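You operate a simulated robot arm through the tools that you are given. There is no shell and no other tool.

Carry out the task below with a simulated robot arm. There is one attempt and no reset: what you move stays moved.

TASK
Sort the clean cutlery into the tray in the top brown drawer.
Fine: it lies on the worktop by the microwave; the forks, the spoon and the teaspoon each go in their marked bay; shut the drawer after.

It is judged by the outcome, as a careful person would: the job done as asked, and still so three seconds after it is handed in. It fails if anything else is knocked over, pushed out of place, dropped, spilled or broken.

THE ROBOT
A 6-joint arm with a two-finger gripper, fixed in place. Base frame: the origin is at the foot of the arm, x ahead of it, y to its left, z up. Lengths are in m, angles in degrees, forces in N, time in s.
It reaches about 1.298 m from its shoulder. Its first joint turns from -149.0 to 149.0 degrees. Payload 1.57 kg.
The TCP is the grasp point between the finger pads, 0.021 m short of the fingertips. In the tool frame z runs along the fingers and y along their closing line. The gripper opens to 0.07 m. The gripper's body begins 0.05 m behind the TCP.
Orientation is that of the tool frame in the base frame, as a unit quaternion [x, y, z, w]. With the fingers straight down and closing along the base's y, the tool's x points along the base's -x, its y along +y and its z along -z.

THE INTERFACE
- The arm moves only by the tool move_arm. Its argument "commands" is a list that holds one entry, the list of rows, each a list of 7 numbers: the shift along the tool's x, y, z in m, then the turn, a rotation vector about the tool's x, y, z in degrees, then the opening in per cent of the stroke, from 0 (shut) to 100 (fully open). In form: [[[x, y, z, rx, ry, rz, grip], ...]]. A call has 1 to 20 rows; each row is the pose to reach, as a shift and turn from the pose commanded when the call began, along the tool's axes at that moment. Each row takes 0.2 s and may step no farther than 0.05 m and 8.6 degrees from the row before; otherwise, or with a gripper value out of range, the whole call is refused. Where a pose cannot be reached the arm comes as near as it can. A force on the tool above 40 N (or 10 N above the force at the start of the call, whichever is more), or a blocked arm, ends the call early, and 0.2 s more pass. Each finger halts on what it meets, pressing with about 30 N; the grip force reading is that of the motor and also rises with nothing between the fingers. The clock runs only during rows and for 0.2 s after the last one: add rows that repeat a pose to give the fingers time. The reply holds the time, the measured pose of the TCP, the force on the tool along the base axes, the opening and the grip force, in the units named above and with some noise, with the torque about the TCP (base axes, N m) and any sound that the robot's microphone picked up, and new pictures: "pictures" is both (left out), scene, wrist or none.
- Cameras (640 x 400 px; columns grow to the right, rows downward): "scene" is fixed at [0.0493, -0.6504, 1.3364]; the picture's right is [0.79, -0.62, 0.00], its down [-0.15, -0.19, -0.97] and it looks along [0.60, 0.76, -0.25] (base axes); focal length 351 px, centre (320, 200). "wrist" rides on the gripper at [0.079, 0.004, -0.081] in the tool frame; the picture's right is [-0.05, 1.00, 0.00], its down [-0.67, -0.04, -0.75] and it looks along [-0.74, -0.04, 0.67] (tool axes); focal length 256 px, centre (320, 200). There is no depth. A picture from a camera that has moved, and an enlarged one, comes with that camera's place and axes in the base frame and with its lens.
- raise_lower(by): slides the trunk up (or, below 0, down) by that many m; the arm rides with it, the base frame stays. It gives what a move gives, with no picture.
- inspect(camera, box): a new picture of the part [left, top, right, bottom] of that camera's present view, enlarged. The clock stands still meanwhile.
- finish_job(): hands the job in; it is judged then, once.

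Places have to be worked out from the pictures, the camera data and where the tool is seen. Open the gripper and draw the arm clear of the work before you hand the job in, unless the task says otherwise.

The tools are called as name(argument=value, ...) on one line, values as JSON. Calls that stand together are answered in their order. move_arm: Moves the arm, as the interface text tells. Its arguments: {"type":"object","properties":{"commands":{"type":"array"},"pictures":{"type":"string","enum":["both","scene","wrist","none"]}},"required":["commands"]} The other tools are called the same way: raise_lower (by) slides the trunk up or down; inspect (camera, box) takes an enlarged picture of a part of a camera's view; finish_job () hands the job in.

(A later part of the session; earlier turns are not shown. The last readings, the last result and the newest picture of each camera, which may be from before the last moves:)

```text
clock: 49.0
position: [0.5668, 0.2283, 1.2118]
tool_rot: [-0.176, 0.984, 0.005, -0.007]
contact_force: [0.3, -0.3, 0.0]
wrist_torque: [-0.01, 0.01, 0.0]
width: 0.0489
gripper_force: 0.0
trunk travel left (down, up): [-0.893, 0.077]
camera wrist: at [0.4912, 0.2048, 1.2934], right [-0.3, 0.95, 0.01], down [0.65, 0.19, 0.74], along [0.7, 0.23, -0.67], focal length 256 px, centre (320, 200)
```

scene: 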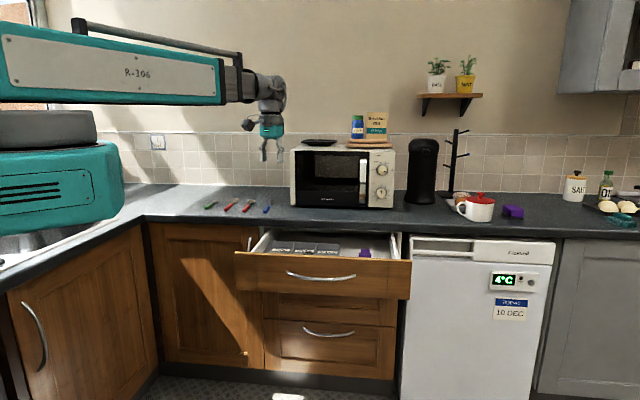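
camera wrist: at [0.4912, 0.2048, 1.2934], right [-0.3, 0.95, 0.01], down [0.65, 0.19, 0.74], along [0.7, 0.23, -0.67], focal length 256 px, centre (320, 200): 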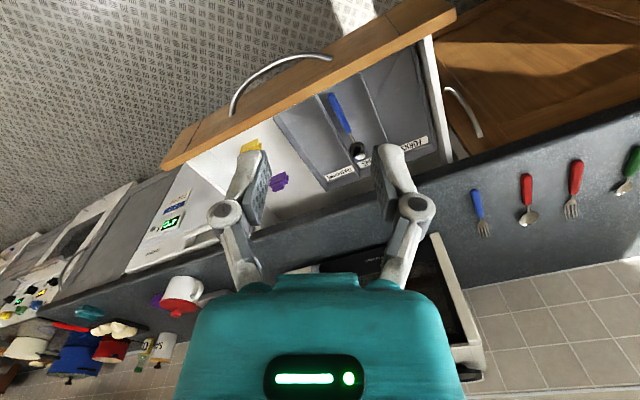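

The tool is now vertical and the wrist unflipped. I'll zoom in on the tray and the cutlery from this view.

inspect(camera="wrist", box=[240, 0, 480, 200])

inspect(camera="wrist", box=[440, 120, 640, 260])

```text
2.00 times, centred on (360, 100) of wrist
camera zoom: at [0.4912, 0.2048, 1.2934], right [-0.3, 0.95, 0.01], down [0.65, 0.19, 0.74], along [0.7, 0.23, -0.67], focal length 512 px, centre (240, 400)
```

zoom: 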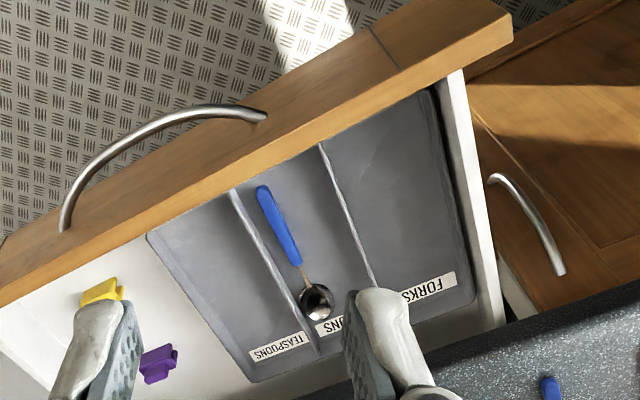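

```text
2.86 times, centred on (540, 190) of wrist
camera zoom: at [0.4912, 0.2048, 1.2934], right [-0.3, 0.95, 0.01], down [0.65, 0.19, 0.74], along [0.7, 0.23, -0.67], focal length 731 px, centre (-309, 229)
```

zoom: 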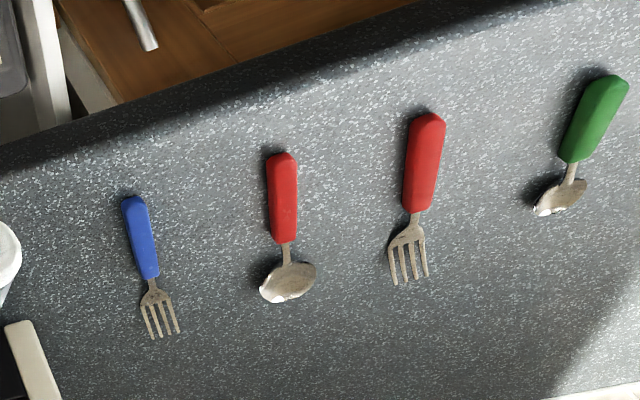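

Geometry so far: the tray tops are at z≈0.79, with FORKS centred near e≈0.166, SPOONS at 0.268 (existing spoon at e≈0.288) and TEASPOONS at 0.367. I'll yaw the tool to line up with the cutlery and test whether the arm can move up by itself in this configuration.

move_arm(commands=[[[0, 0, 0, 0, 0, -8.2, 70], [0, 0, 0, 0, 0, -16.4, 70], [0, 0, 0, 0, 0, -24.6, 70], [0, 0, -0.02, 0, 0, -24.6, 70], [0, 0, -0.02, 0, 0, -24.6, 70]]], pictures="none")

```text
clock: 50.2
position: [0.5679, 0.2292, 1.211]
tool_rot: [-0.383, 0.924, 0.005, -0.005]
contact_force: [-0.2, 0.0, -0.5]
wrist_torque: [0.02, -0.04, -0.02]
width: 0.0492
gripper_force: 0.1
out of reach, approached as far as the arm can: row 4, 5
trunk travel left (down, up): [-0.893, 0.077]
```

As expected, height is trunk-only, and sideways moves stay level. I'll move over the blue fork's handle at about (0.808, 0.695), still high up.

move_arm(commands=[[[-0.0416, 0.0133, 0, 0, 0, -0.5, 70], [-0.0832, 0.0266, 0, 0, 0, -1, 70], [-0.1248, 0.0399, 0, 0, 0, -1.5, 70], [-0.1664, 0.0532, 0, 0, 0, -2, 70], [-0.208, 0.0665, 0, 0, 0, -2.5, 70], [-0.2496, 0.0798, 0, 0, 0, -3, 70], [-0.2912, 0.0931, 0, 0, 0, -3, 70], [-0.3328, 0.1064, 0, 0, 0, -3, 70], [-0.3744, 0.1197, 0, 0, 0, -3, 70], [-0.416, 0.133, 0, 0, 0, -3, 70], [-0.4576, 0.1463, 0, 0, 0, -3, 70], [-0.4991, 0.1596, 0, 0, 0, -3, 70], [-0.4991, 0.1596, 0, 0, 0, -3, 70]]])

```text
clock: 53.0
position: [0.8062, 0.6952, 1.2121]
tool_rot: [-0.406, 0.914, 0.005, -0.004]
contact_force: [0.1, 0.5, 0.0]
wrist_torque: [0.0, -0.01, -0.01]
width: 0.0492
gripper_force: 0.0
trunk travel left (down, up): [-0.893, 0.077]
camera wrist: at [0.7488, 0.6383, 1.2932], right [-0.71, 0.71, 0.01], down [0.48, 0.47, 0.74], along [0.52, 0.53, -0.67], focal length 256 px, centre (320, 200)
```

scene: 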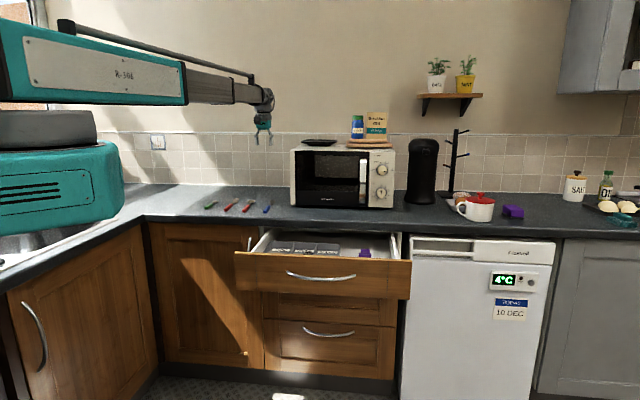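
wrist: 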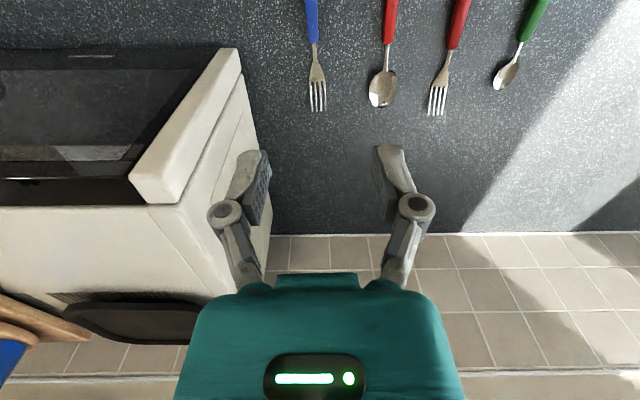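

The fork is almost aligned with the tool, only about 4 mm off to the right. I'll correct that and lower 0.2 m for a closer look.

move_arm(commands=[[[0, -0.004, 0, 0, 0, 0, 70], [0, -0.004, 0, 0, 0, 0, 70]]], pictures="none")

raise_lower(by=-0.2)

inspect(camera="wrist", box=[0, 0, 640, 400])

inspect(camera="scene", box=[180, 120, 340, 220])

```text
clock: 53.6
position: [0.8074, 0.6917, 1.2119]
tool_rot: [-0.407, 0.914, 0.005, -0.004]
contact_force: [0.1, -0.2, 0.6]
wrist_torque: [0.0, 0.03, -0.06]
width: 0.0491
gripper_force: 0.1
trunk travel left (down, up): [-0.893, 0.077]
```

```text
clock: 55.7
position: [0.8081, 0.6931, 1.0123]
tool_rot: [-0.406, 0.914, 0.005, -0.004]
contact_force: [-0.6, 0.2, -0.7]
wrist_torque: [0.01, -0.02, 0.01]
width: 0.0489
gripper_force: 0.0
trunk travel left (down, up): [-0.693, 0.277]
```

```text
1.00 times, centred on (320, 200) of wrist (not enlarged: the box is as wide or as high as the picture)
camera zoom: at [0.7523, 0.6356, 1.093], right [-0.71, 0.71, 0.01], down [0.48, 0.47, 0.74], along [0.52, 0.53, -0.67], focal length 256 px, centre (320, 200)
```

zoom: 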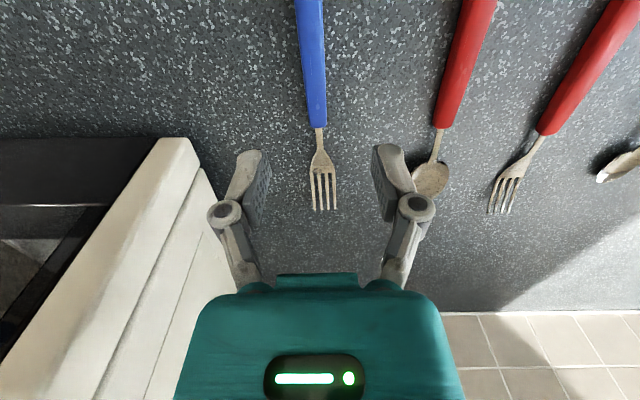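

```text
4.00 times, centred on (260, 170) of scene
camera zoom: at [0.0493, -0.6504, 1.3364], right [0.79, -0.62, 0.0], down [-0.15, -0.19, -0.97], along [0.6, 0.76, -0.25], focal length 1405 px, centre (560, 320)
```

zoom: 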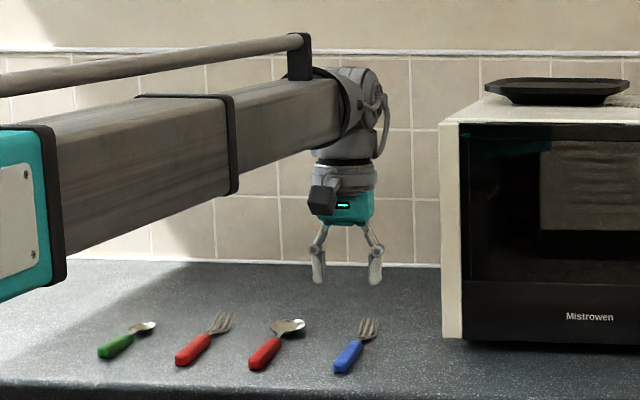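

The fork handle axis lies about 2 mm from the tool plane and the yaw matches. I'll nudge 2 mm and lower until the fingertips are just above the worktop.

move_arm(commands=[[[0, -0.002, 0, 0, 0, 0, 60], [0, -0.002, 0, 0, 0, 0, 60]]], pictures="none")

raise_lower(by=-0.08)

inspect(camera="wrist", box=[160, 0, 480, 260])

inspect(camera="scene", box=[220, 160, 300, 220])

```text
clock: 56.3
position: [0.8096, 0.6916, 1.0119]
tool_rot: [-0.407, 0.914, 0.004, -0.004]
contact_force: [-1.1, 0.2, -0.5]
wrist_torque: [-0.02, -0.02, -0.02]
width: 0.0421
gripper_force: 0.2
trunk travel left (down, up): [-0.693, 0.277]
```

```text
clock: 57.5
position: [0.8104, 0.6909, 0.9315]
tool_rot: [-0.407, 0.913, 0.004, -0.004]
contact_force: [0.1, -0.3, 0.3]
wrist_torque: [0.01, -0.02, 0.0]
width: 0.0422
gripper_force: 0.0
trunk travel left (down, up): [-0.613, 0.357]
```

```text
1.54 times, centred on (320, 130) of wrist
camera zoom: at [0.7536, 0.6346, 1.013], right [-0.71, 0.71, 0.01], down [0.48, 0.47, 0.74], along [0.52, 0.53, -0.67], focal length 394 px, centre (320, 308)
```

zoom: 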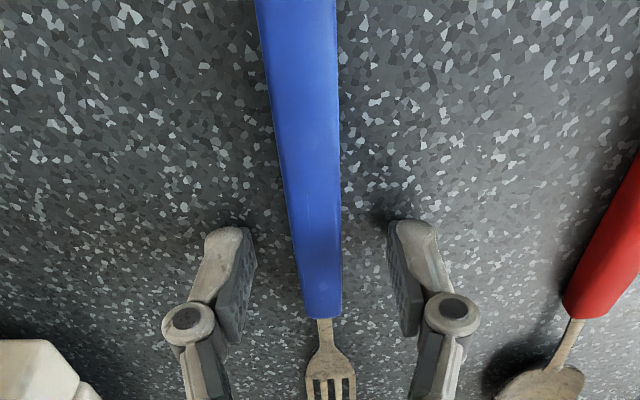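

```text
6.67 times, centred on (260, 190) of scene
camera zoom: at [0.0493, -0.6504, 1.3364], right [0.79, -0.62, 0.0], down [-0.15, -0.19, -0.97], along [0.6, 0.76, -0.25], focal length 2341 px, centre (720, 267)
```

zoom: 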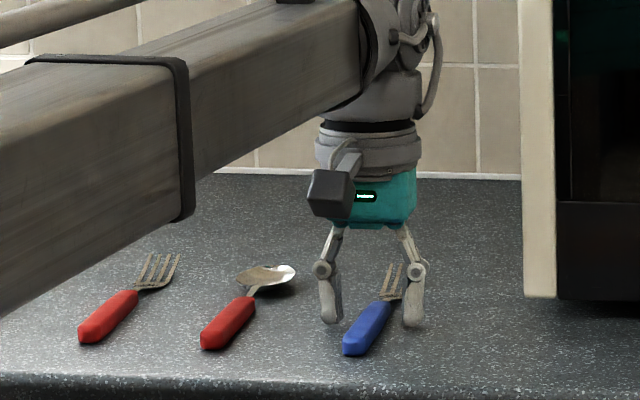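

The handle is centred between the fingers. I'll lower in small steps while watching for contact.

raise_lower(by=-0.006)

inspect(camera="scene", box=[250, 180, 290, 210])

```text
clock: 58.1
position: [0.8113, 0.6894, 0.9288]
tool_rot: [-0.407, 0.914, 0.005, -0.001]
contact_force: [14.8, 5.1, 39.9]
wrist_torque: [-0.24, -0.55, 0.39]
width: 0.0399
gripper_force: 15.6
trunk travel left (down, up): [-0.607, 0.363]
```

```text
13.33 times, centred on (270, 195) of scene
camera zoom: at [0.0493, -0.6504, 1.3364], right [0.79, -0.62, 0.0], down [-0.15, -0.19, -0.97], along [0.6, 0.76, -0.25], focal length 4682 px, centre (987, 267)
```

zoom: 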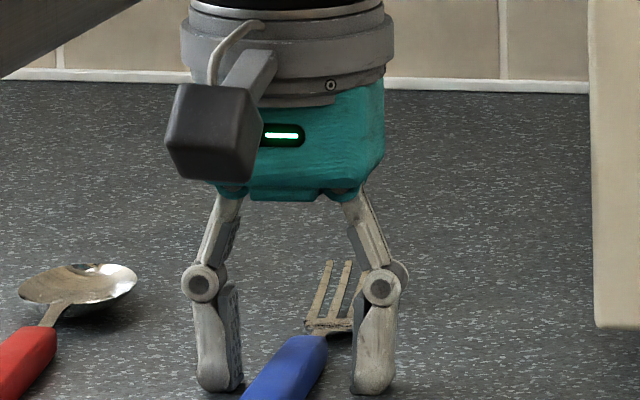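

The fingertips touched the worktop (40 N), so its surface is at about z=0.908. I'll back off 5 mm at once and then close.

raise_lower(by=0.005)

move_arm(commands=[[[0, 0, 0, 0, 0, 0, 40], [0, 0, 0, 0, 0, 0, 20], [0, 0, 0, 0, 0, 0, 0], [0, 0, 0, 0, 0, 0, 0], [0, 0, 0, 0, 0, 0, 0]]])

```text
clock: 58.6
position: [0.8105, 0.6916, 0.931]
tool_rot: [-0.406, 0.914, 0.004, -0.006]
contact_force: [0.4, -0.1, -0.3]
wrist_torque: [0.0, 0.02, -0.02]
width: 0.0416
gripper_force: 0.0
trunk travel left (down, up): [-0.612, 0.358]
```

```text
clock: 59.8
position: [0.8096, 0.6918, 0.931]
tool_rot: [-0.407, 0.913, 0.005, -0.004]
contact_force: [1.5, -1.5, 4.5]
wrist_torque: [-0.03, -0.05, 0.0]
width: 0.0134
gripper_force: 30.1
trunk travel left (down, up): [-0.612, 0.358]
camera wrist: at [0.7535, 0.6342, 1.0124], right [-0.71, 0.71, 0.01], down [0.48, 0.47, 0.74], along [0.52, 0.53, -0.67], focal length 256 px, centre (320, 200)
```

scene: 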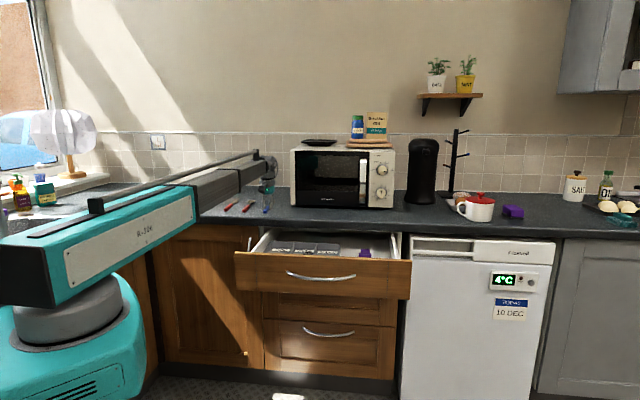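
wrist: 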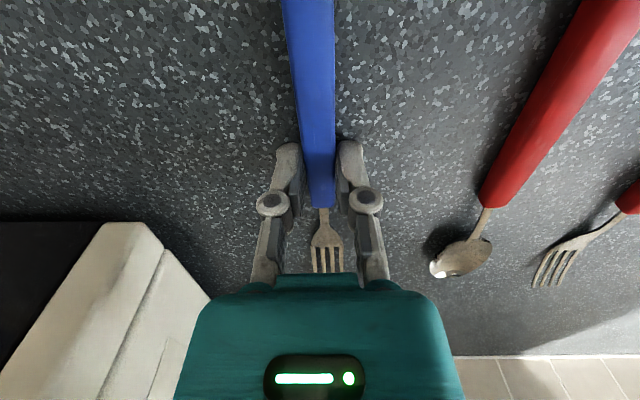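

The fork is gripped (13.4 mm, 30 N). I'll lift it 0.15 m and check that it comes along.

raise_lower(by=0.15)

move_arm(commands=[[[0.0402, -0.0124, 0, 0, 0, 0.4, 0], [0.0804, -0.0249, 0, 0, 0, 0.9, 0], [0.1206, -0.0373, 0, 0, 0, 1.3, 0], [0.1609, -0.0497, 0, 0, 0, 1.7, 0], [0.2011, -0.0621, 0, 0, 0, 2.1, 0], [0.2413, -0.0746, 0, 0, 0, 2.6, 0], [0.2815, -0.087, 0, 0, 0, 3.0, 0], [0.2815, -0.087, 0, 0, 0, 3.0, 0]]])

```text
clock: 61.5
position: [0.8107, 0.6912, 1.0804]
tool_rot: [-0.406, 0.914, 0.005, -0.004]
contact_force: [0.2, -0.2, -0.1]
wrist_torque: [-0.01, 0.07, 0.02]
width: 0.0136
gripper_force: 29.9
trunk travel left (down, up): [-0.762, 0.208]
```

```text
clock: 63.4
position: [0.6872, 0.4215, 1.0815]
tool_rot: [-0.383, 0.924, 0.004, -0.005]
contact_force: [0.6, -0.6, -0.3]
wrist_torque: [-0.01, -0.03, -0.02]
width: 0.0135
gripper_force: 30.4
trunk travel left (down, up): [-0.762, 0.208]
camera wrist: at [0.6276, 0.3677, 1.1619], right [-0.67, 0.74, 0.01], down [0.51, 0.44, 0.74], along [0.55, 0.5, -0.67], focal length 256 px, centre (320, 200)
```

scene: 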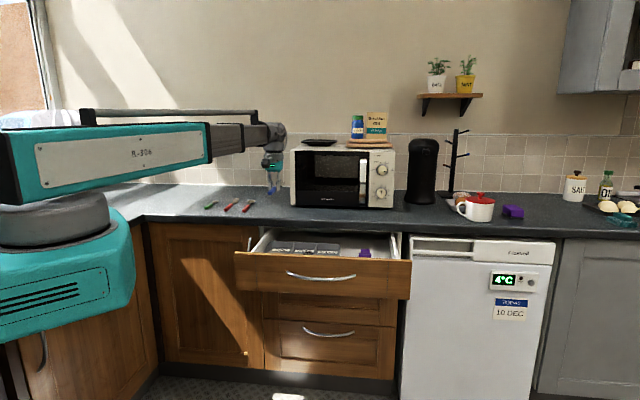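
wrist: 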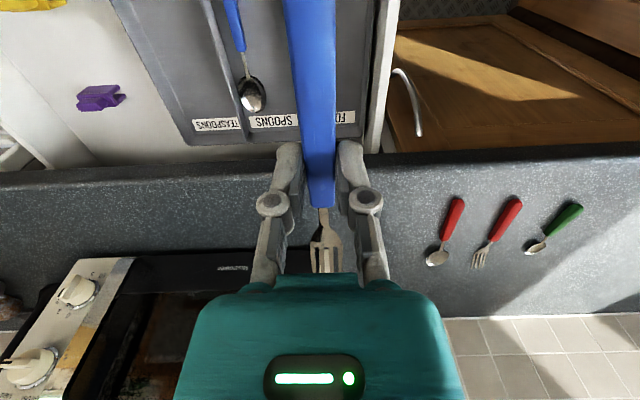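

The fork is held level above the drawer's left part. I'll zoom to check the bay borders relative to the tool.

inspect(camera="wrist", box=[100, 0, 420, 200])

inspect(camera="scene", box=[230, 140, 390, 270])

```text
2.00 times, centred on (260, 100) of wrist
camera zoom: at [0.6276, 0.3677, 1.1619], right [-0.67, 0.74, 0.01], down [0.51, 0.44, 0.74], along [0.55, 0.5, -0.67], focal length 512 px, centre (440, 400)
```

zoom: 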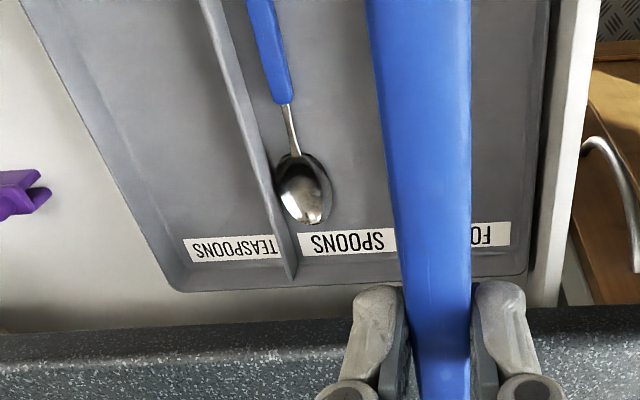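

```text
3.08 times, centred on (310, 205) of scene
camera zoom: at [0.0493, -0.6504, 1.3364], right [0.79, -0.62, 0.0], down [-0.15, -0.19, -0.97], along [0.6, 0.76, -0.25], focal length 1080 px, centre (351, 185)
```

zoom: 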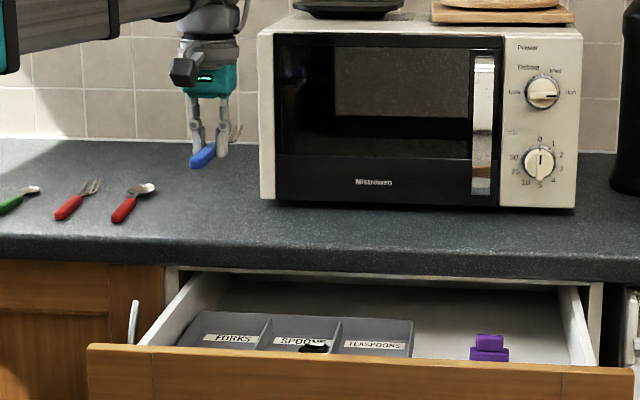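

Bay borders check out (left wall e≈0.117, divider ≈0.216, far edge n≈0.95), and the front panel's inner face is near n≈0.67. I'll fine-shift to n≈0.792, e≈0.182, then lower 0.23 m.

move_arm(commands=[[[-0.008, 0.006, 0, 0, 0, 0, 0], [-0.008, 0.006, 0, 0, 0, 0, 0]]], pictures="none")

raise_lower(by=-0.23)

inspect(camera="scene", box=[210, 160, 410, 290])

inspect(camera="wrist", box=[0, 0, 640, 400])

```text
clock: 64.0
position: [0.6883, 0.4328, 1.0792]
tool_rot: [-0.382, 0.924, 0.005, -0.005]
contact_force: [-0.9, -0.4, -0.9]
wrist_torque: [0.03, 0.01, -0.01]
width: 0.0135
gripper_force: 30.0
trunk travel left (down, up): [-0.762, 0.208]
```

```text
clock: 66.4
position: [0.6881, 0.4325, 0.8502]
tool_rot: [-0.382, 0.924, 0.005, -0.006]
contact_force: [0.3, -0.5, -0.6]
wrist_torque: [-0.02, 0.0, 0.0]
width: 0.0137
gripper_force: 30.2
trunk travel left (down, up): [-0.532, 0.438]
```

```text
3.08 times, centred on (310, 225) of scene
camera zoom: at [0.0493, -0.6504, 1.3364], right [0.79, -0.62, 0.0], down [-0.15, -0.19, -0.97], along [0.6, 0.76, -0.25], focal length 1080 px, centre (351, 123)
```

zoom: 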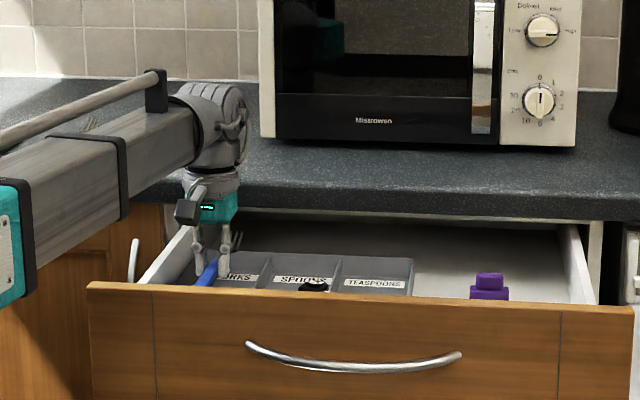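

```text
1.00 times, centred on (320, 200) of wrist (not enlarged: the box is as wide or as high as the picture)
camera zoom: at [0.6287, 0.3785, 0.932], right [-0.67, 0.74, 0.01], down [0.51, 0.44, 0.74], along [0.55, 0.5, -0.67], focal length 256 px, centre (320, 200)
```

zoom: 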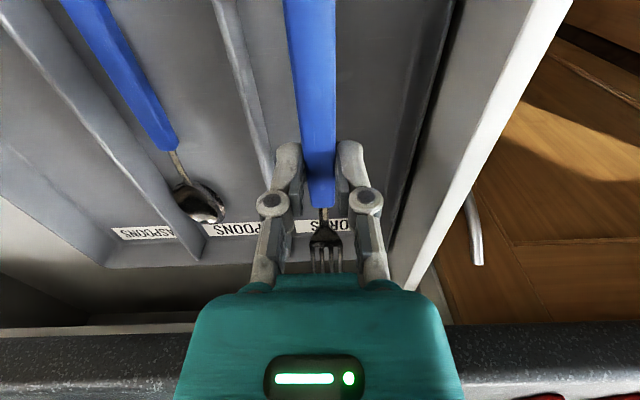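

The fork hangs inside the FORKS bay's outline; I estimate the bay floor at z≈0.76, so contact is expected near TCP z≈0.783. I'll lower to 0.793 first.

raise_lower(by=-0.055)

```text
clock: 67.3
position: [0.6885, 0.4323, 0.7955]
tool_rot: [-0.383, 0.924, 0.005, -0.005]
contact_force: [-0.6, -0.4, -0.3]
wrist_torque: [-0.01, 0.01, 0.02]
width: 0.0135
gripper_force: 30.4
trunk travel left (down, up): [-0.477, 0.493]
```

No contact yet; I'll take small steps down.

raise_lower(by=-0.006)

inspect(camera="wrist", box=[160, 0, 480, 260])

```text
clock: 67.9
position: [0.6867, 0.4324, 0.7911]
tool_rot: [-0.383, 0.924, 0.004, -0.005]
contact_force: [-1.4, -1.0, 5.4]
wrist_torque: [0.06, -0.1, 0.02]
width: 0.0134
gripper_force: 29.3
trunk travel left (down, up): [-0.471, 0.499]
```

```text
1.54 times, centred on (320, 130) of wrist
camera zoom: at [0.6284, 0.3782, 0.8714], right [-0.67, 0.74, 0.01], down [0.5, 0.44, 0.74], along [0.55, 0.5, -0.67], focal length 394 px, centre (320, 308)
```

zoom: 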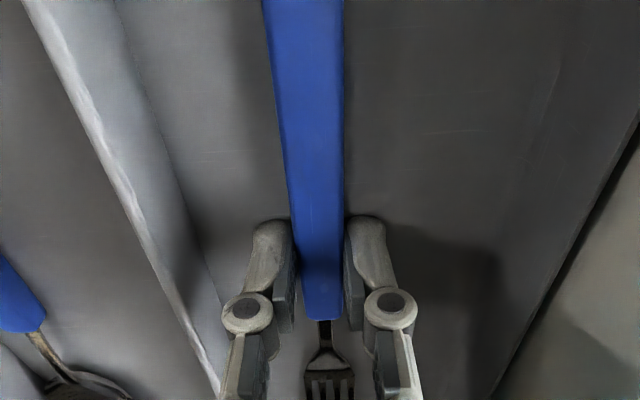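

Light contact (5 N) shows the fork is on the bay floor. I'll release by opening partway.

move_arm(commands=[[[0, 0, 0, 0, 0, 0, 30], [0, 0, 0, 0, 0, 0, 45], [0, 0, 0, 0, 0, 0, 45]]], pictures="wrist")

```text
clock: 68.7
position: [0.6886, 0.4335, 0.7882]
tool_rot: [-0.382, 0.924, 0.004, -0.004]
contact_force: [-0.6, -0.3, 0.0]
wrist_torque: [-0.01, 0.0, -0.01]
width: 0.0315
gripper_force: 0.0
trunk travel left (down, up): [-0.471, 0.499]
camera wrist: at [0.6287, 0.3784, 0.871], right [-0.67, 0.74, 0.01], down [0.51, 0.44, 0.74], along [0.55, 0.5, -0.67], focal length 256 px, centre (320, 200)
```

wrist: 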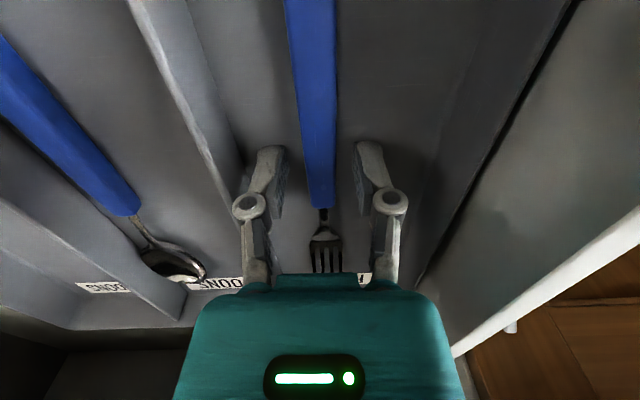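

The blue fork lies in the FORKS bay. I'll raise clear, then travel to the red fork's handle at about (0.679, 0.817).

raise_lower(by=0.23)

move_arm(commands=[[[-0.0293, 0.0309, 0, 0, 0, -0.6, 60], [-0.0586, 0.0618, 0, 0, 0, -1.2, 60], [-0.0879, 0.0927, 0, 0, 0, -1.8, 60], [-0.1172, 0.1236, 0, 0, 0, -2.4, 60], [-0.1465, 0.1544, 0, 0, 0, -3, 60], [-0.1758, 0.1853, 0, 0, 0, -3.6, 60], [-0.2051, 0.2162, 0, 0, 0, -4.2, 60], [-0.2344, 0.2471, 0, 0, 0, -4.8, 60], [-0.2637, 0.278, 0, 0, 0, -5.3, 60], [-0.2637, 0.278, 0, 0, 0, -5.3, 60]]])

```text
clock: 71.1
position: [0.688, 0.4322, 1.0184]
tool_rot: [-0.382, 0.924, 0.005, -0.006]
contact_force: [0.0, -1.0, -0.5]
wrist_torque: [0.01, 0.02, 0.0]
width: 0.0315
gripper_force: 0.1
trunk travel left (down, up): [-0.701, 0.269]
```

```text
clock: 73.3
position: [0.6754, 0.814, 1.0196]
tool_rot: [-0.426, 0.905, 0.004, -0.004]
contact_force: [-0.2, -1.3, -0.5]
wrist_torque: [0.0, 0.0, -0.01]
width: 0.0419
gripper_force: 0.0
trunk travel left (down, up): [-0.701, 0.269]
camera wrist: at [0.6214, 0.7549, 1.1008], right [-0.73, 0.68, 0.01], down [0.46, 0.49, 0.74], along [0.5, 0.55, -0.67], focal length 256 px, centre (320, 200)
```

scene: 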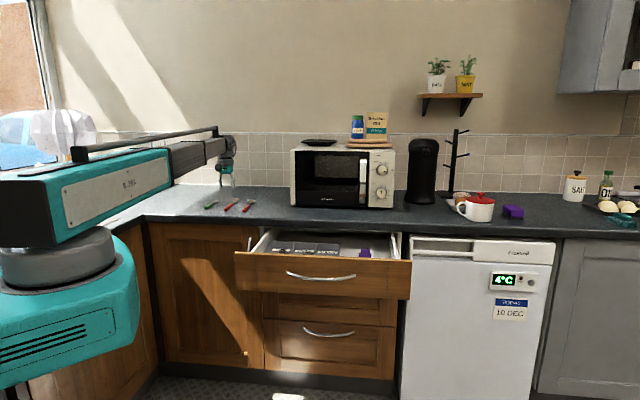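
wrist: 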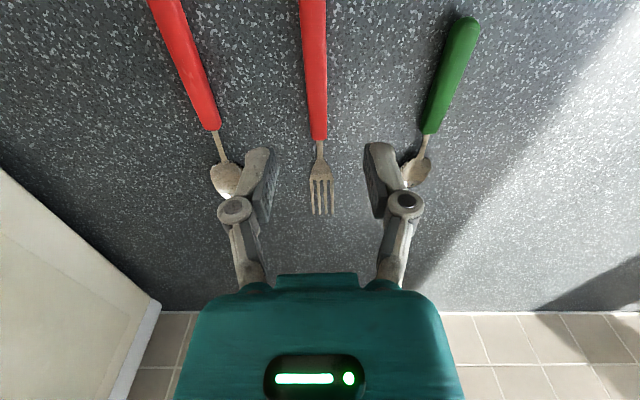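

The red fork is well aligned with the tool, and its neighbours are about 75 mm to each side. I'll shift 10 mm forward and lower to just above the worktop (TCP z≈0.932).

move_arm(commands=[[[-0.01, -0.001, 0, 0, 0, 0, 60], [-0.01, -0.001, 0, 0, 0, 0, 60]]], pictures="none")

raise_lower(by=-0.087)

inspect(camera="wrist", box=[160, 0, 480, 260])

```text
clock: 73.9
position: [0.6828, 0.8217, 1.0191]
tool_rot: [-0.424, 0.905, 0.005, -0.004]
contact_force: [-1.0, 0.5, 0.6]
wrist_torque: [0.0, 0.0, 0.01]
width: 0.0421
gripper_force: 0.1
trunk travel left (down, up): [-0.701, 0.269]
```

```text
clock: 75.1
position: [0.6816, 0.8209, 0.9332]
tool_rot: [-0.425, 0.905, 0.005, -0.004]
contact_force: [-0.2, 0.0, -0.2]
wrist_torque: [-0.02, -0.02, 0.03]
width: 0.0419
gripper_force: 0.1
trunk travel left (down, up): [-0.614, 0.356]
```

```text
1.54 times, centred on (320, 130) of wrist
camera zoom: at [0.6293, 0.7618, 1.014], right [-0.73, 0.68, 0.01], down [0.46, 0.49, 0.74], along [0.5, 0.55, -0.67], focal length 394 px, centre (320, 308)
```

zoom: 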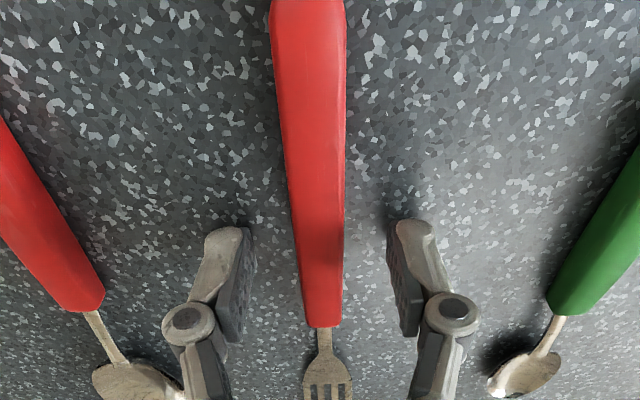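

It's centred. I'll lower 2 mm to match the previous pick height and close.

raise_lower(by=-0.002)

move_arm(commands=[[[0, 0, 0, 0, 0, 0, 40], [0, 0, 0, 0, 0, 0, 20], [0, 0, 0, 0, 0, 0, 0], [0, 0, 0, 0, 0, 0, 0], [0, 0, 0, 0, 0, 0, 0]]], pictures="wrist")

```text
clock: 75.6
position: [0.6828, 0.8205, 0.9314]
tool_rot: [-0.425, 0.905, 0.004, -0.005]
contact_force: [0.4, -0.8, 0.4]
wrist_torque: [-0.01, -0.02, -0.01]
width: 0.0419
gripper_force: 0.1
trunk travel left (down, up): [-0.612, 0.358]
```

```text
clock: 76.8
position: [0.684, 0.8217, 0.9304]
tool_rot: [-0.425, 0.905, 0.005, -0.005]
contact_force: [2.4, -0.7, 5.5]
wrist_torque: [-0.08, -0.12, -0.03]
width: 0.0139
gripper_force: 30.0
trunk travel left (down, up): [-0.612, 0.358]
camera wrist: at [0.6292, 0.7614, 1.0123], right [-0.73, 0.68, 0.01], down [0.46, 0.49, 0.74], along [0.5, 0.55, -0.67], focal length 256 px, centre (320, 200)
```

wrist: 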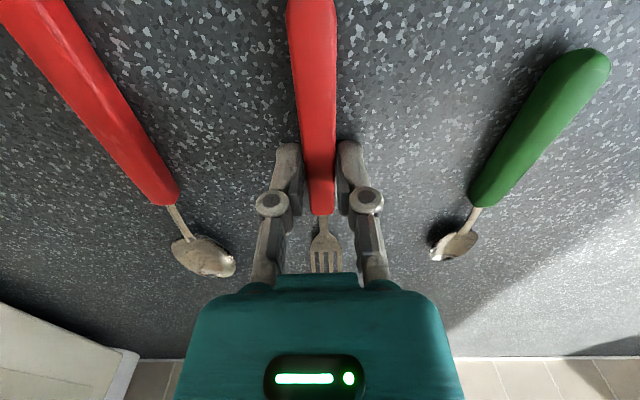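

The red fork is gripped (13.9 mm). I'll lift 0.12 m and carry it to the left part of the FORKS bay (n≈0.791, e≈0.147).

raise_lower(by=0.12)

move_arm(commands=[[[0.0326, -0.0243, 0, 0, 0, 0.6, 0], [0.0653, -0.0485, 0, 0, 0, 1.2, 0], [0.0979, -0.0728, 0, 0, 0, 1.8, 0], [0.1306, -0.097, 0, 0, 0, 2.4, 0], [0.1632, -0.1213, 0, 0, 0, 3.0, 0], [0.1959, -0.1455, 0, 0, 0, 3.6, 0], [0.2285, -0.1698, 0, 0, 0, 4.2, 0], [0.2612, -0.194, 0, 0, 0, 4.8, 0], [0.2938, -0.2183, 0, 0, 0, 5.3, 0], [0.2938, -0.2183, 0, 0, 0, 5.3, 0]]])

```text
clock: 78.3
position: [0.6843, 0.8213, 1.0503]
tool_rot: [-0.425, 0.905, 0.004, -0.004]
contact_force: [-0.4, -0.3, -0.3]
wrist_torque: [-0.03, 0.04, -0.03]
width: 0.0138
gripper_force: 29.7
trunk travel left (down, up): [-0.732, 0.238]
```

```text
clock: 80.5
position: [0.6649, 0.4544, 1.0501]
tool_rot: [-0.382, 0.924, 0.004, -0.005]
contact_force: [0.5, 1.0, -0.6]
wrist_torque: [-0.02, 0.04, 0.03]
width: 0.0136
gripper_force: 30.2
trunk travel left (down, up): [-0.732, 0.238]
camera wrist: at [0.6058, 0.4011, 1.132], right [-0.67, 0.74, 0.01], down [0.51, 0.44, 0.74], along [0.55, 0.5, -0.67], focal length 256 px, centre (320, 200)
```

scene: 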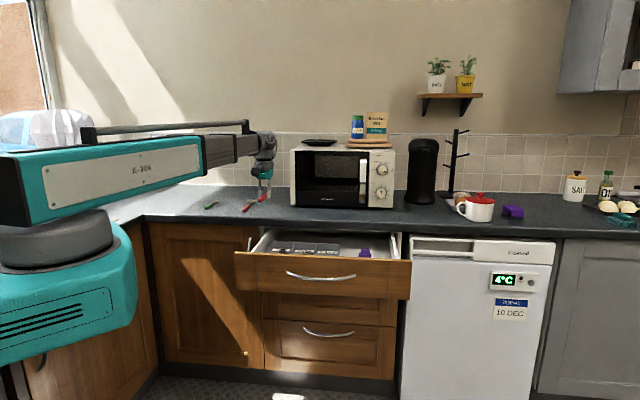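
wrist: 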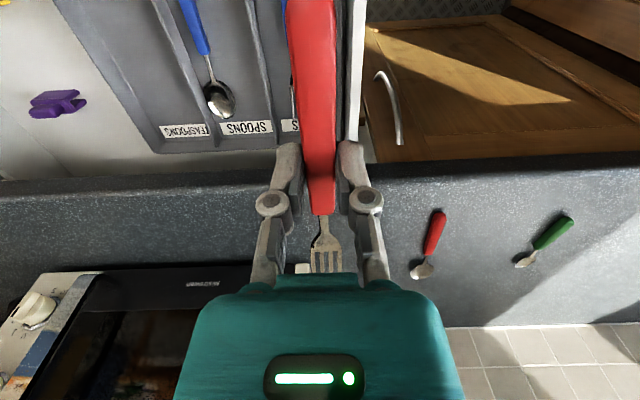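

The tool is at n=0.792, e=0.149. I'll lower to z≈0.85 and check the clearances.

raise_lower(by=-0.2)

inspect(camera="wrist", box=[160, 0, 560, 260])

inspect(camera="scene", box=[220, 180, 340, 260])

```text
clock: 82.7
position: [0.6645, 0.4551, 0.851]
tool_rot: [-0.383, 0.924, 0.005, -0.005]
contact_force: [-0.4, 0.1, -0.6]
wrist_torque: [0.0, -0.01, 0.01]
width: 0.0135
gripper_force: 30.3
trunk travel left (down, up): [-0.532, 0.438]
```

```text
1.54 times, centred on (360, 130) of wrist
camera zoom: at [0.6056, 0.4015, 0.932], right [-0.67, 0.74, 0.01], down [0.51, 0.44, 0.74], along [0.55, 0.5, -0.67], focal length 394 px, centre (258, 308)
```

zoom: 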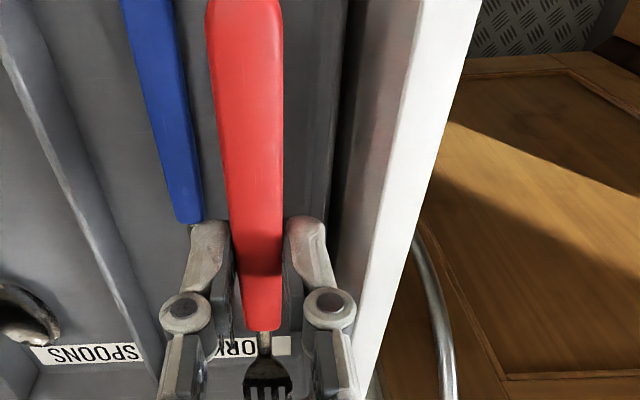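

```text
5.00 times, centred on (280, 220) of scene
camera zoom: at [0.0493, -0.6504, 1.3364], right [0.79, -0.62, 0.0], down [-0.15, -0.19, -0.97], along [0.6, 0.76, -0.25], focal length 1756 px, centre (520, 100)
```

zoom: 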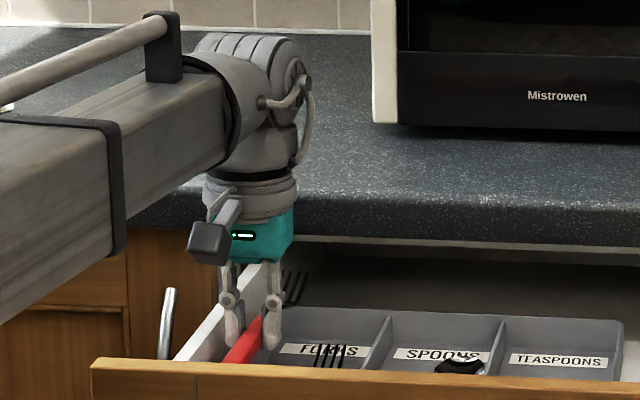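

The blue fork's handle edge is at e≈0.169 and the tray floor's left edge at about 0.121. I'll nudge 2.5 mm left, then lower to just above the floor.

move_arm(commands=[[[0, 0.0025, 0, 0, 0, 0, 0], [0, 0.0025, 0, 0, 0, 0, 0]]], pictures="none")

raise_lower(by=-0.055)

raise_lower(by=-0.005)

inspect(camera="wrist", box=[160, 0, 560, 260])

```text
clock: 83.3
position: [0.663, 0.4576, 0.8515]
tool_rot: [-0.383, 0.924, 0.005, -0.005]
contact_force: [-0.1, -0.2, -1.1]
wrist_torque: [-0.01, -0.01, 0.03]
width: 0.0139
gripper_force: 30.4
trunk travel left (down, up): [-0.532, 0.438]
```

```text
clock: 84.3
position: [0.6624, 0.4573, 0.7957]
tool_rot: [-0.382, 0.924, 0.004, -0.005]
contact_force: [0.4, 0.6, 0.7]
wrist_torque: [0.01, -0.01, 0.02]
width: 0.0138
gripper_force: 30.3
trunk travel left (down, up): [-0.477, 0.493]
```

```text
clock: 84.8
position: [0.6625, 0.457, 0.7902]
tool_rot: [-0.383, 0.924, 0.004, -0.005]
contact_force: [0.0, 0.3, -1.1]
wrist_torque: [-0.02, 0.01, -0.01]
width: 0.0136
gripper_force: 29.9
trunk travel left (down, up): [-0.472, 0.498]
```

```text
1.54 times, centred on (360, 130) of wrist
camera zoom: at [0.6041, 0.403, 0.8719], right [-0.67, 0.74, 0.01], down [0.51, 0.44, 0.74], along [0.55, 0.5, -0.67], focal length 394 px, centre (258, 308)
```

zoom: 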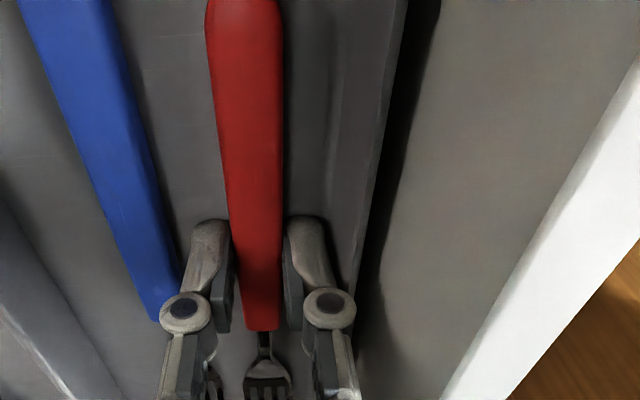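

No contact yet; 2 mm more, then I'll release with a narrow opening.

raise_lower(by=-0.002)

move_arm(commands=[[[0, 0, 0, 0, 0, 0, 25], [0, 0, 0, 0, 0, 0, 30], [0, 0, 0, 0, 0, 0, 30]]], pictures="wrist")

```text
clock: 85.3
position: [0.6635, 0.456, 0.79]
tool_rot: [-0.383, 0.924, 0.005, -0.004]
contact_force: [2.1, -0.8, 17.8]
wrist_torque: [0.01, -0.18, 0.0]
width: 0.0139
gripper_force: 30.6
trunk travel left (down, up): [-0.47, 0.5]
```

```text
clock: 86.1
position: [0.6627, 0.4553, 0.7897]
tool_rot: [-0.382, 0.924, 0.006, -0.004]
contact_force: [6.8, -5.2, 17.3]
wrist_torque: [0.15, 0.13, -0.03]
width: 0.0167
gripper_force: 0.1
trunk travel left (down, up): [-0.47, 0.5]
camera wrist: at [0.6039, 0.4018, 0.8709], right [-0.67, 0.74, 0.01], down [0.5, 0.44, 0.74], along [0.55, 0.5, -0.67], focal length 256 px, centre (320, 200)
```

wrist: 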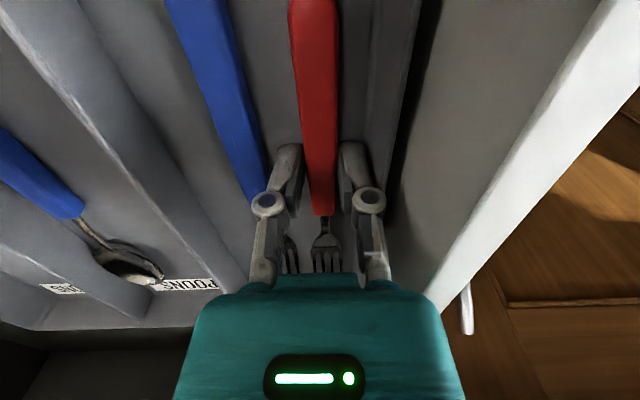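

The fork is loose (16.7 mm open), but a finger rests against the bay's sloping wall. I'll rise 4 mm, then open a bit more before leaving.

raise_lower(by=0.004)

move_arm(commands=[[[0, 0, 0, 0, 0, 0, 30], [0, 0, 0, 0, 0, 0, 30]]], pictures="wrist")

```text
clock: 86.7
position: [0.6625, 0.4571, 0.7919]
tool_rot: [-0.383, 0.924, 0.006, -0.005]
contact_force: [-0.1, 0.6, 1.1]
wrist_torque: [0.01, -0.01, -0.02]
width: 0.021
gripper_force: 0.0
trunk travel left (down, up): [-0.474, 0.496]
```

```text
clock: 87.3
position: [0.6627, 0.4568, 0.7932]
tool_rot: [-0.382, 0.924, 0.004, -0.005]
contact_force: [0.1, 0.3, -0.3]
wrist_torque: [0.0, -0.02, 0.0]
width: 0.021
gripper_force: 0.1
trunk travel left (down, up): [-0.474, 0.496]
camera wrist: at [0.6041, 0.403, 0.874], right [-0.67, 0.74, 0.01], down [0.51, 0.44, 0.74], along [0.55, 0.5, -0.67], focal length 256 px, centre (320, 200)
```

wrist: 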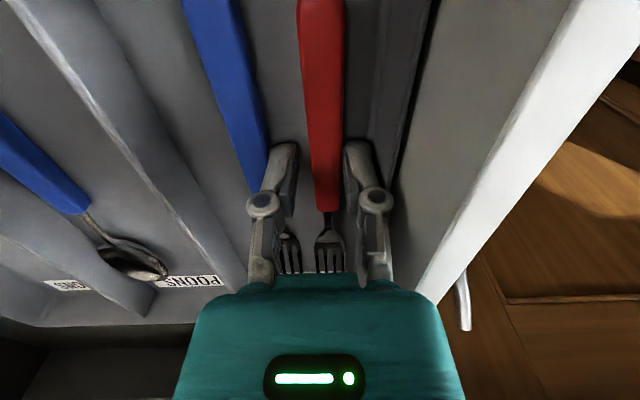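

Both forks are in the FORKS bay. I'll raise clear and go to the red spoon's handle at about (0.738, 0.756).

raise_lower(by=0.228)

move_arm(commands=[[[-0.0331, 0.0198, 0, 0, 0, -0.5, 40], [-0.0662, 0.0395, 0, 0, 0, -1, 60], [-0.0993, 0.0593, 0, 0, 0, -1.5, 60], [-0.1324, 0.0791, 0, 0, 0, -2, 60], [-0.1654, 0.0988, 0, 0, 0, -2.5, 60], [-0.1985, 0.1186, 0, 0, 0, -3, 60], [-0.2316, 0.1383, 0, 0, 0, -3.5, 60], [-0.2647, 0.1581, 0, 0, 0, -4, 60], [-0.2647, 0.1581, 0, 0, 0, -4, 60]]])

```text
clock: 89.7
position: [0.663, 0.4575, 1.0208]
tool_rot: [-0.383, 0.924, 0.005, -0.004]
contact_force: [-0.5, -0.7, -0.1]
wrist_torque: [0.0, 0.01, -0.02]
width: 0.0209
gripper_force: 0.0
trunk travel left (down, up): [-0.702, 0.268]
```

```text
clock: 91.7
position: [0.7388, 0.7563, 1.0197]
tool_rot: [-0.415, 0.91, 0.005, -0.004]
contact_force: [-0.2, 0.6, -0.3]
wrist_torque: [-0.02, 0.0, 0.02]
width: 0.0422
gripper_force: 0.0
trunk travel left (down, up): [-0.702, 0.268]
camera wrist: at [0.6832, 0.698, 1.1018], right [-0.72, 0.7, 0.01], down [0.47, 0.48, 0.74], along [0.51, 0.54, -0.67], focal length 256 px, centre (320, 200)
```

scene: 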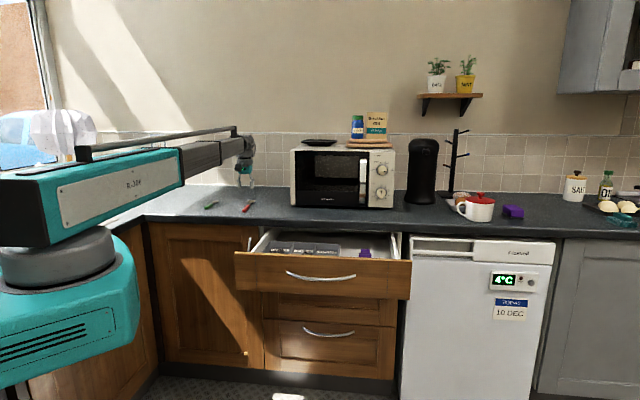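
wrist: 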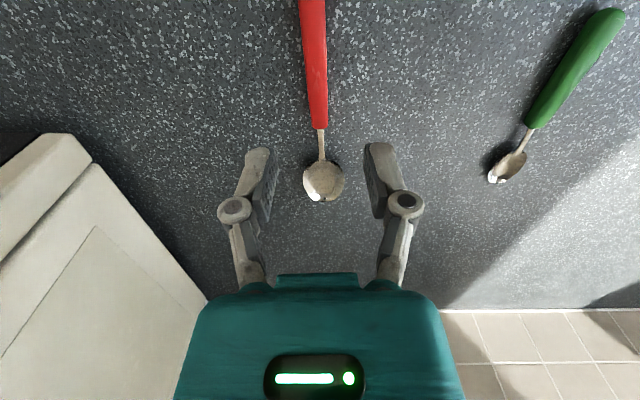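

The spoon is aligned with the tool. I'll shift 10 mm toward the neck and lower to the pick height.

move_arm(commands=[[[-0.01, -0.001, 0, 0, 0, 0, 60], [-0.01, -0.001, 0, 0, 0, 0, 60]]], pictures="none")

raise_lower(by=-0.089)

inspect(camera="wrist", box=[160, 0, 480, 260])

```text
clock: 92.3
position: [0.7458, 0.7623, 1.0202]
tool_rot: [-0.414, 0.91, 0.004, -0.004]
contact_force: [0.5, 0.0, 0.3]
wrist_torque: [0.0, 0.02, 0.0]
width: 0.0422
gripper_force: 0.2
trunk travel left (down, up): [-0.702, 0.268]
```

```text
clock: 93.5
position: [0.7447, 0.7628, 0.9323]
tool_rot: [-0.414, 0.91, 0.005, -0.003]
contact_force: [0.0, -0.1, -0.1]
wrist_torque: [-0.01, -0.01, -0.02]
width: 0.042
gripper_force: 0.2
trunk travel left (down, up): [-0.613, 0.357]
```

```text
1.54 times, centred on (320, 130) of wrist
camera zoom: at [0.6906, 0.7049, 1.013], right [-0.72, 0.7, 0.01], down [0.47, 0.48, 0.74], along [0.51, 0.54, -0.67], focal length 394 px, centre (320, 308)
```

zoom: 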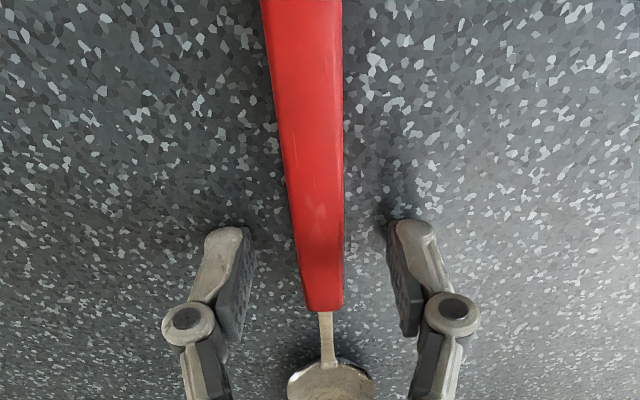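

Good position; I'll close on the spoon's handle.

move_arm(commands=[[[0, 0, 0, 0, 0, 0, 40], [0, 0, 0, 0, 0, 0, 20], [0, 0, 0, 0, 0, 0, 0], [0, 0, 0, 0, 0, 0, 0], [0, 0, 0, 0, 0, 0, 0]]], pictures="wrist")

```text
clock: 94.7
position: [0.7462, 0.7622, 0.9326]
tool_rot: [-0.415, 0.91, 0.005, -0.004]
contact_force: [0.4, -0.2, 0.4]
wrist_torque: [0.0, 0.02, 0.02]
width: 0.0136
gripper_force: 30.1
trunk travel left (down, up): [-0.613, 0.357]
camera wrist: at [0.6906, 0.705, 1.0129], right [-0.72, 0.7, 0.01], down [0.47, 0.48, 0.74], along [0.51, 0.54, -0.67], focal length 256 px, centre (320, 200)
```

wrist: 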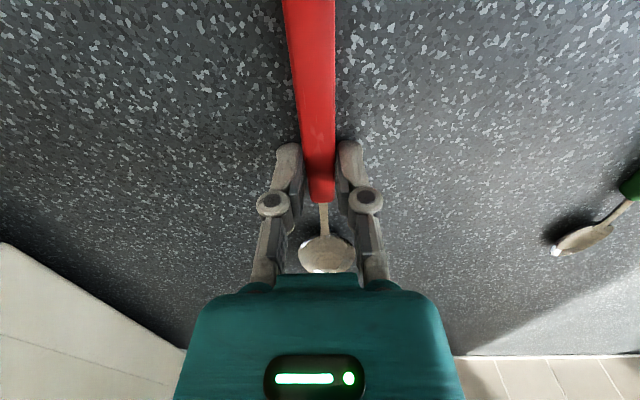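

The spoon is gripped. I'll lift 0.12 m and carry it over the free left half of the SPOONS bay (n≈0.79, e≈0.244).

raise_lower(by=0.12)

move_arm(commands=[[[0.0326, -0.0262, 0, 0, 0, 0.4, 0], [0.0652, -0.0525, 0, 0, 0, 0.9, 0], [0.0979, -0.0787, 0, 0, 0, 1.3, 0], [0.1305, -0.1049, 0, 0, 0, 1.8, 0], [0.1631, -0.1312, 0, 0, 0, 2.2, 0], [0.1957, -0.1574, 0, 0, 0, 2.7, 0], [0.2284, -0.1836, 0, 0, 0, 3.1, 0], [0.261, -0.2099, 0, 0, 0, 3.6, 0], [0.2936, -0.2361, 0, 0, 0, 4, 0], [0.2936, -0.2361, 0, 0, 0, 4, 0]]], pictures="wrist")

```text
clock: 96.2
position: [0.7468, 0.7635, 1.0514]
tool_rot: [-0.414, 0.91, 0.005, -0.003]
contact_force: [0.0, 0.2, -0.4]
wrist_torque: [-0.01, -0.01, 0.04]
width: 0.0135
gripper_force: 30.2
trunk travel left (down, up): [-0.733, 0.237]
```

```text
clock: 98.4
position: [0.733, 0.3858, 1.0511]
tool_rot: [-0.382, 0.924, 0.004, -0.005]
contact_force: [0.1, 0.3, 0.1]
wrist_torque: [0.0, 0.02, 0.02]
width: 0.0133
gripper_force: 30.1
trunk travel left (down, up): [-0.733, 0.237]
camera wrist: at [0.6732, 0.3317, 1.133], right [-0.67, 0.74, 0.01], down [0.51, 0.44, 0.74], along [0.55, 0.5, -0.67], focal length 256 px, centre (320, 200)
```

wrist: 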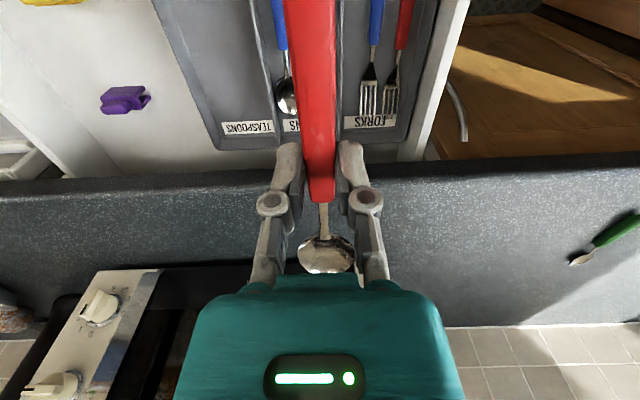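

The forks lie neatly in their bay. I'll lower the spoon to z≈0.85 for an alignment check.

raise_lower(by=-0.2)

inspect(camera="wrist", box=[120, 0, 520, 280])

inspect(camera="scene", box=[230, 190, 350, 270])

```text
clock: 100.6
position: [0.7319, 0.3861, 0.8514]
tool_rot: [-0.383, 0.924, 0.005, -0.004]
contact_force: [0.5, 0.4, -0.5]
wrist_torque: [-0.03, 0.0, -0.01]
width: 0.0133
gripper_force: 29.5
trunk travel left (down, up): [-0.533, 0.437]
```

```text
1.43 times, centred on (320, 140) of wrist
camera zoom: at [0.6731, 0.3321, 0.933], right [-0.67, 0.74, 0.01], down [0.51, 0.44, 0.74], along [0.55, 0.5, -0.67], focal length 366 px, centre (320, 286)
```

zoom: 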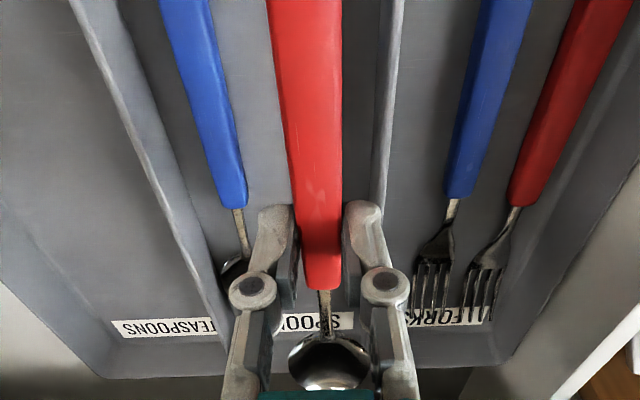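

```text
5.00 times, centred on (290, 230) of scene
camera zoom: at [0.0493, -0.6504, 1.3364], right [0.79, -0.62, 0.0], down [-0.15, -0.19, -0.97], along [0.6, 0.76, -0.25], focal length 1756 px, centre (470, 50)
```

zoom: 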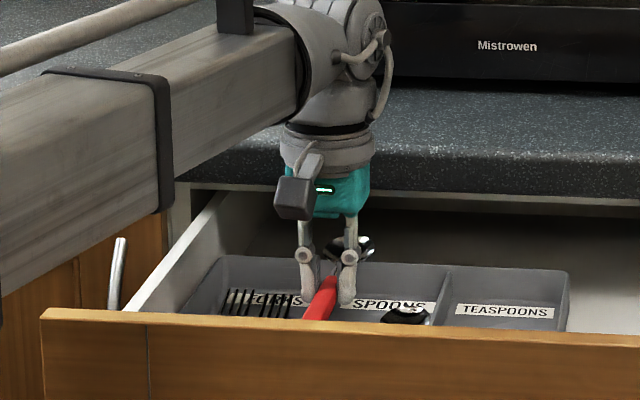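

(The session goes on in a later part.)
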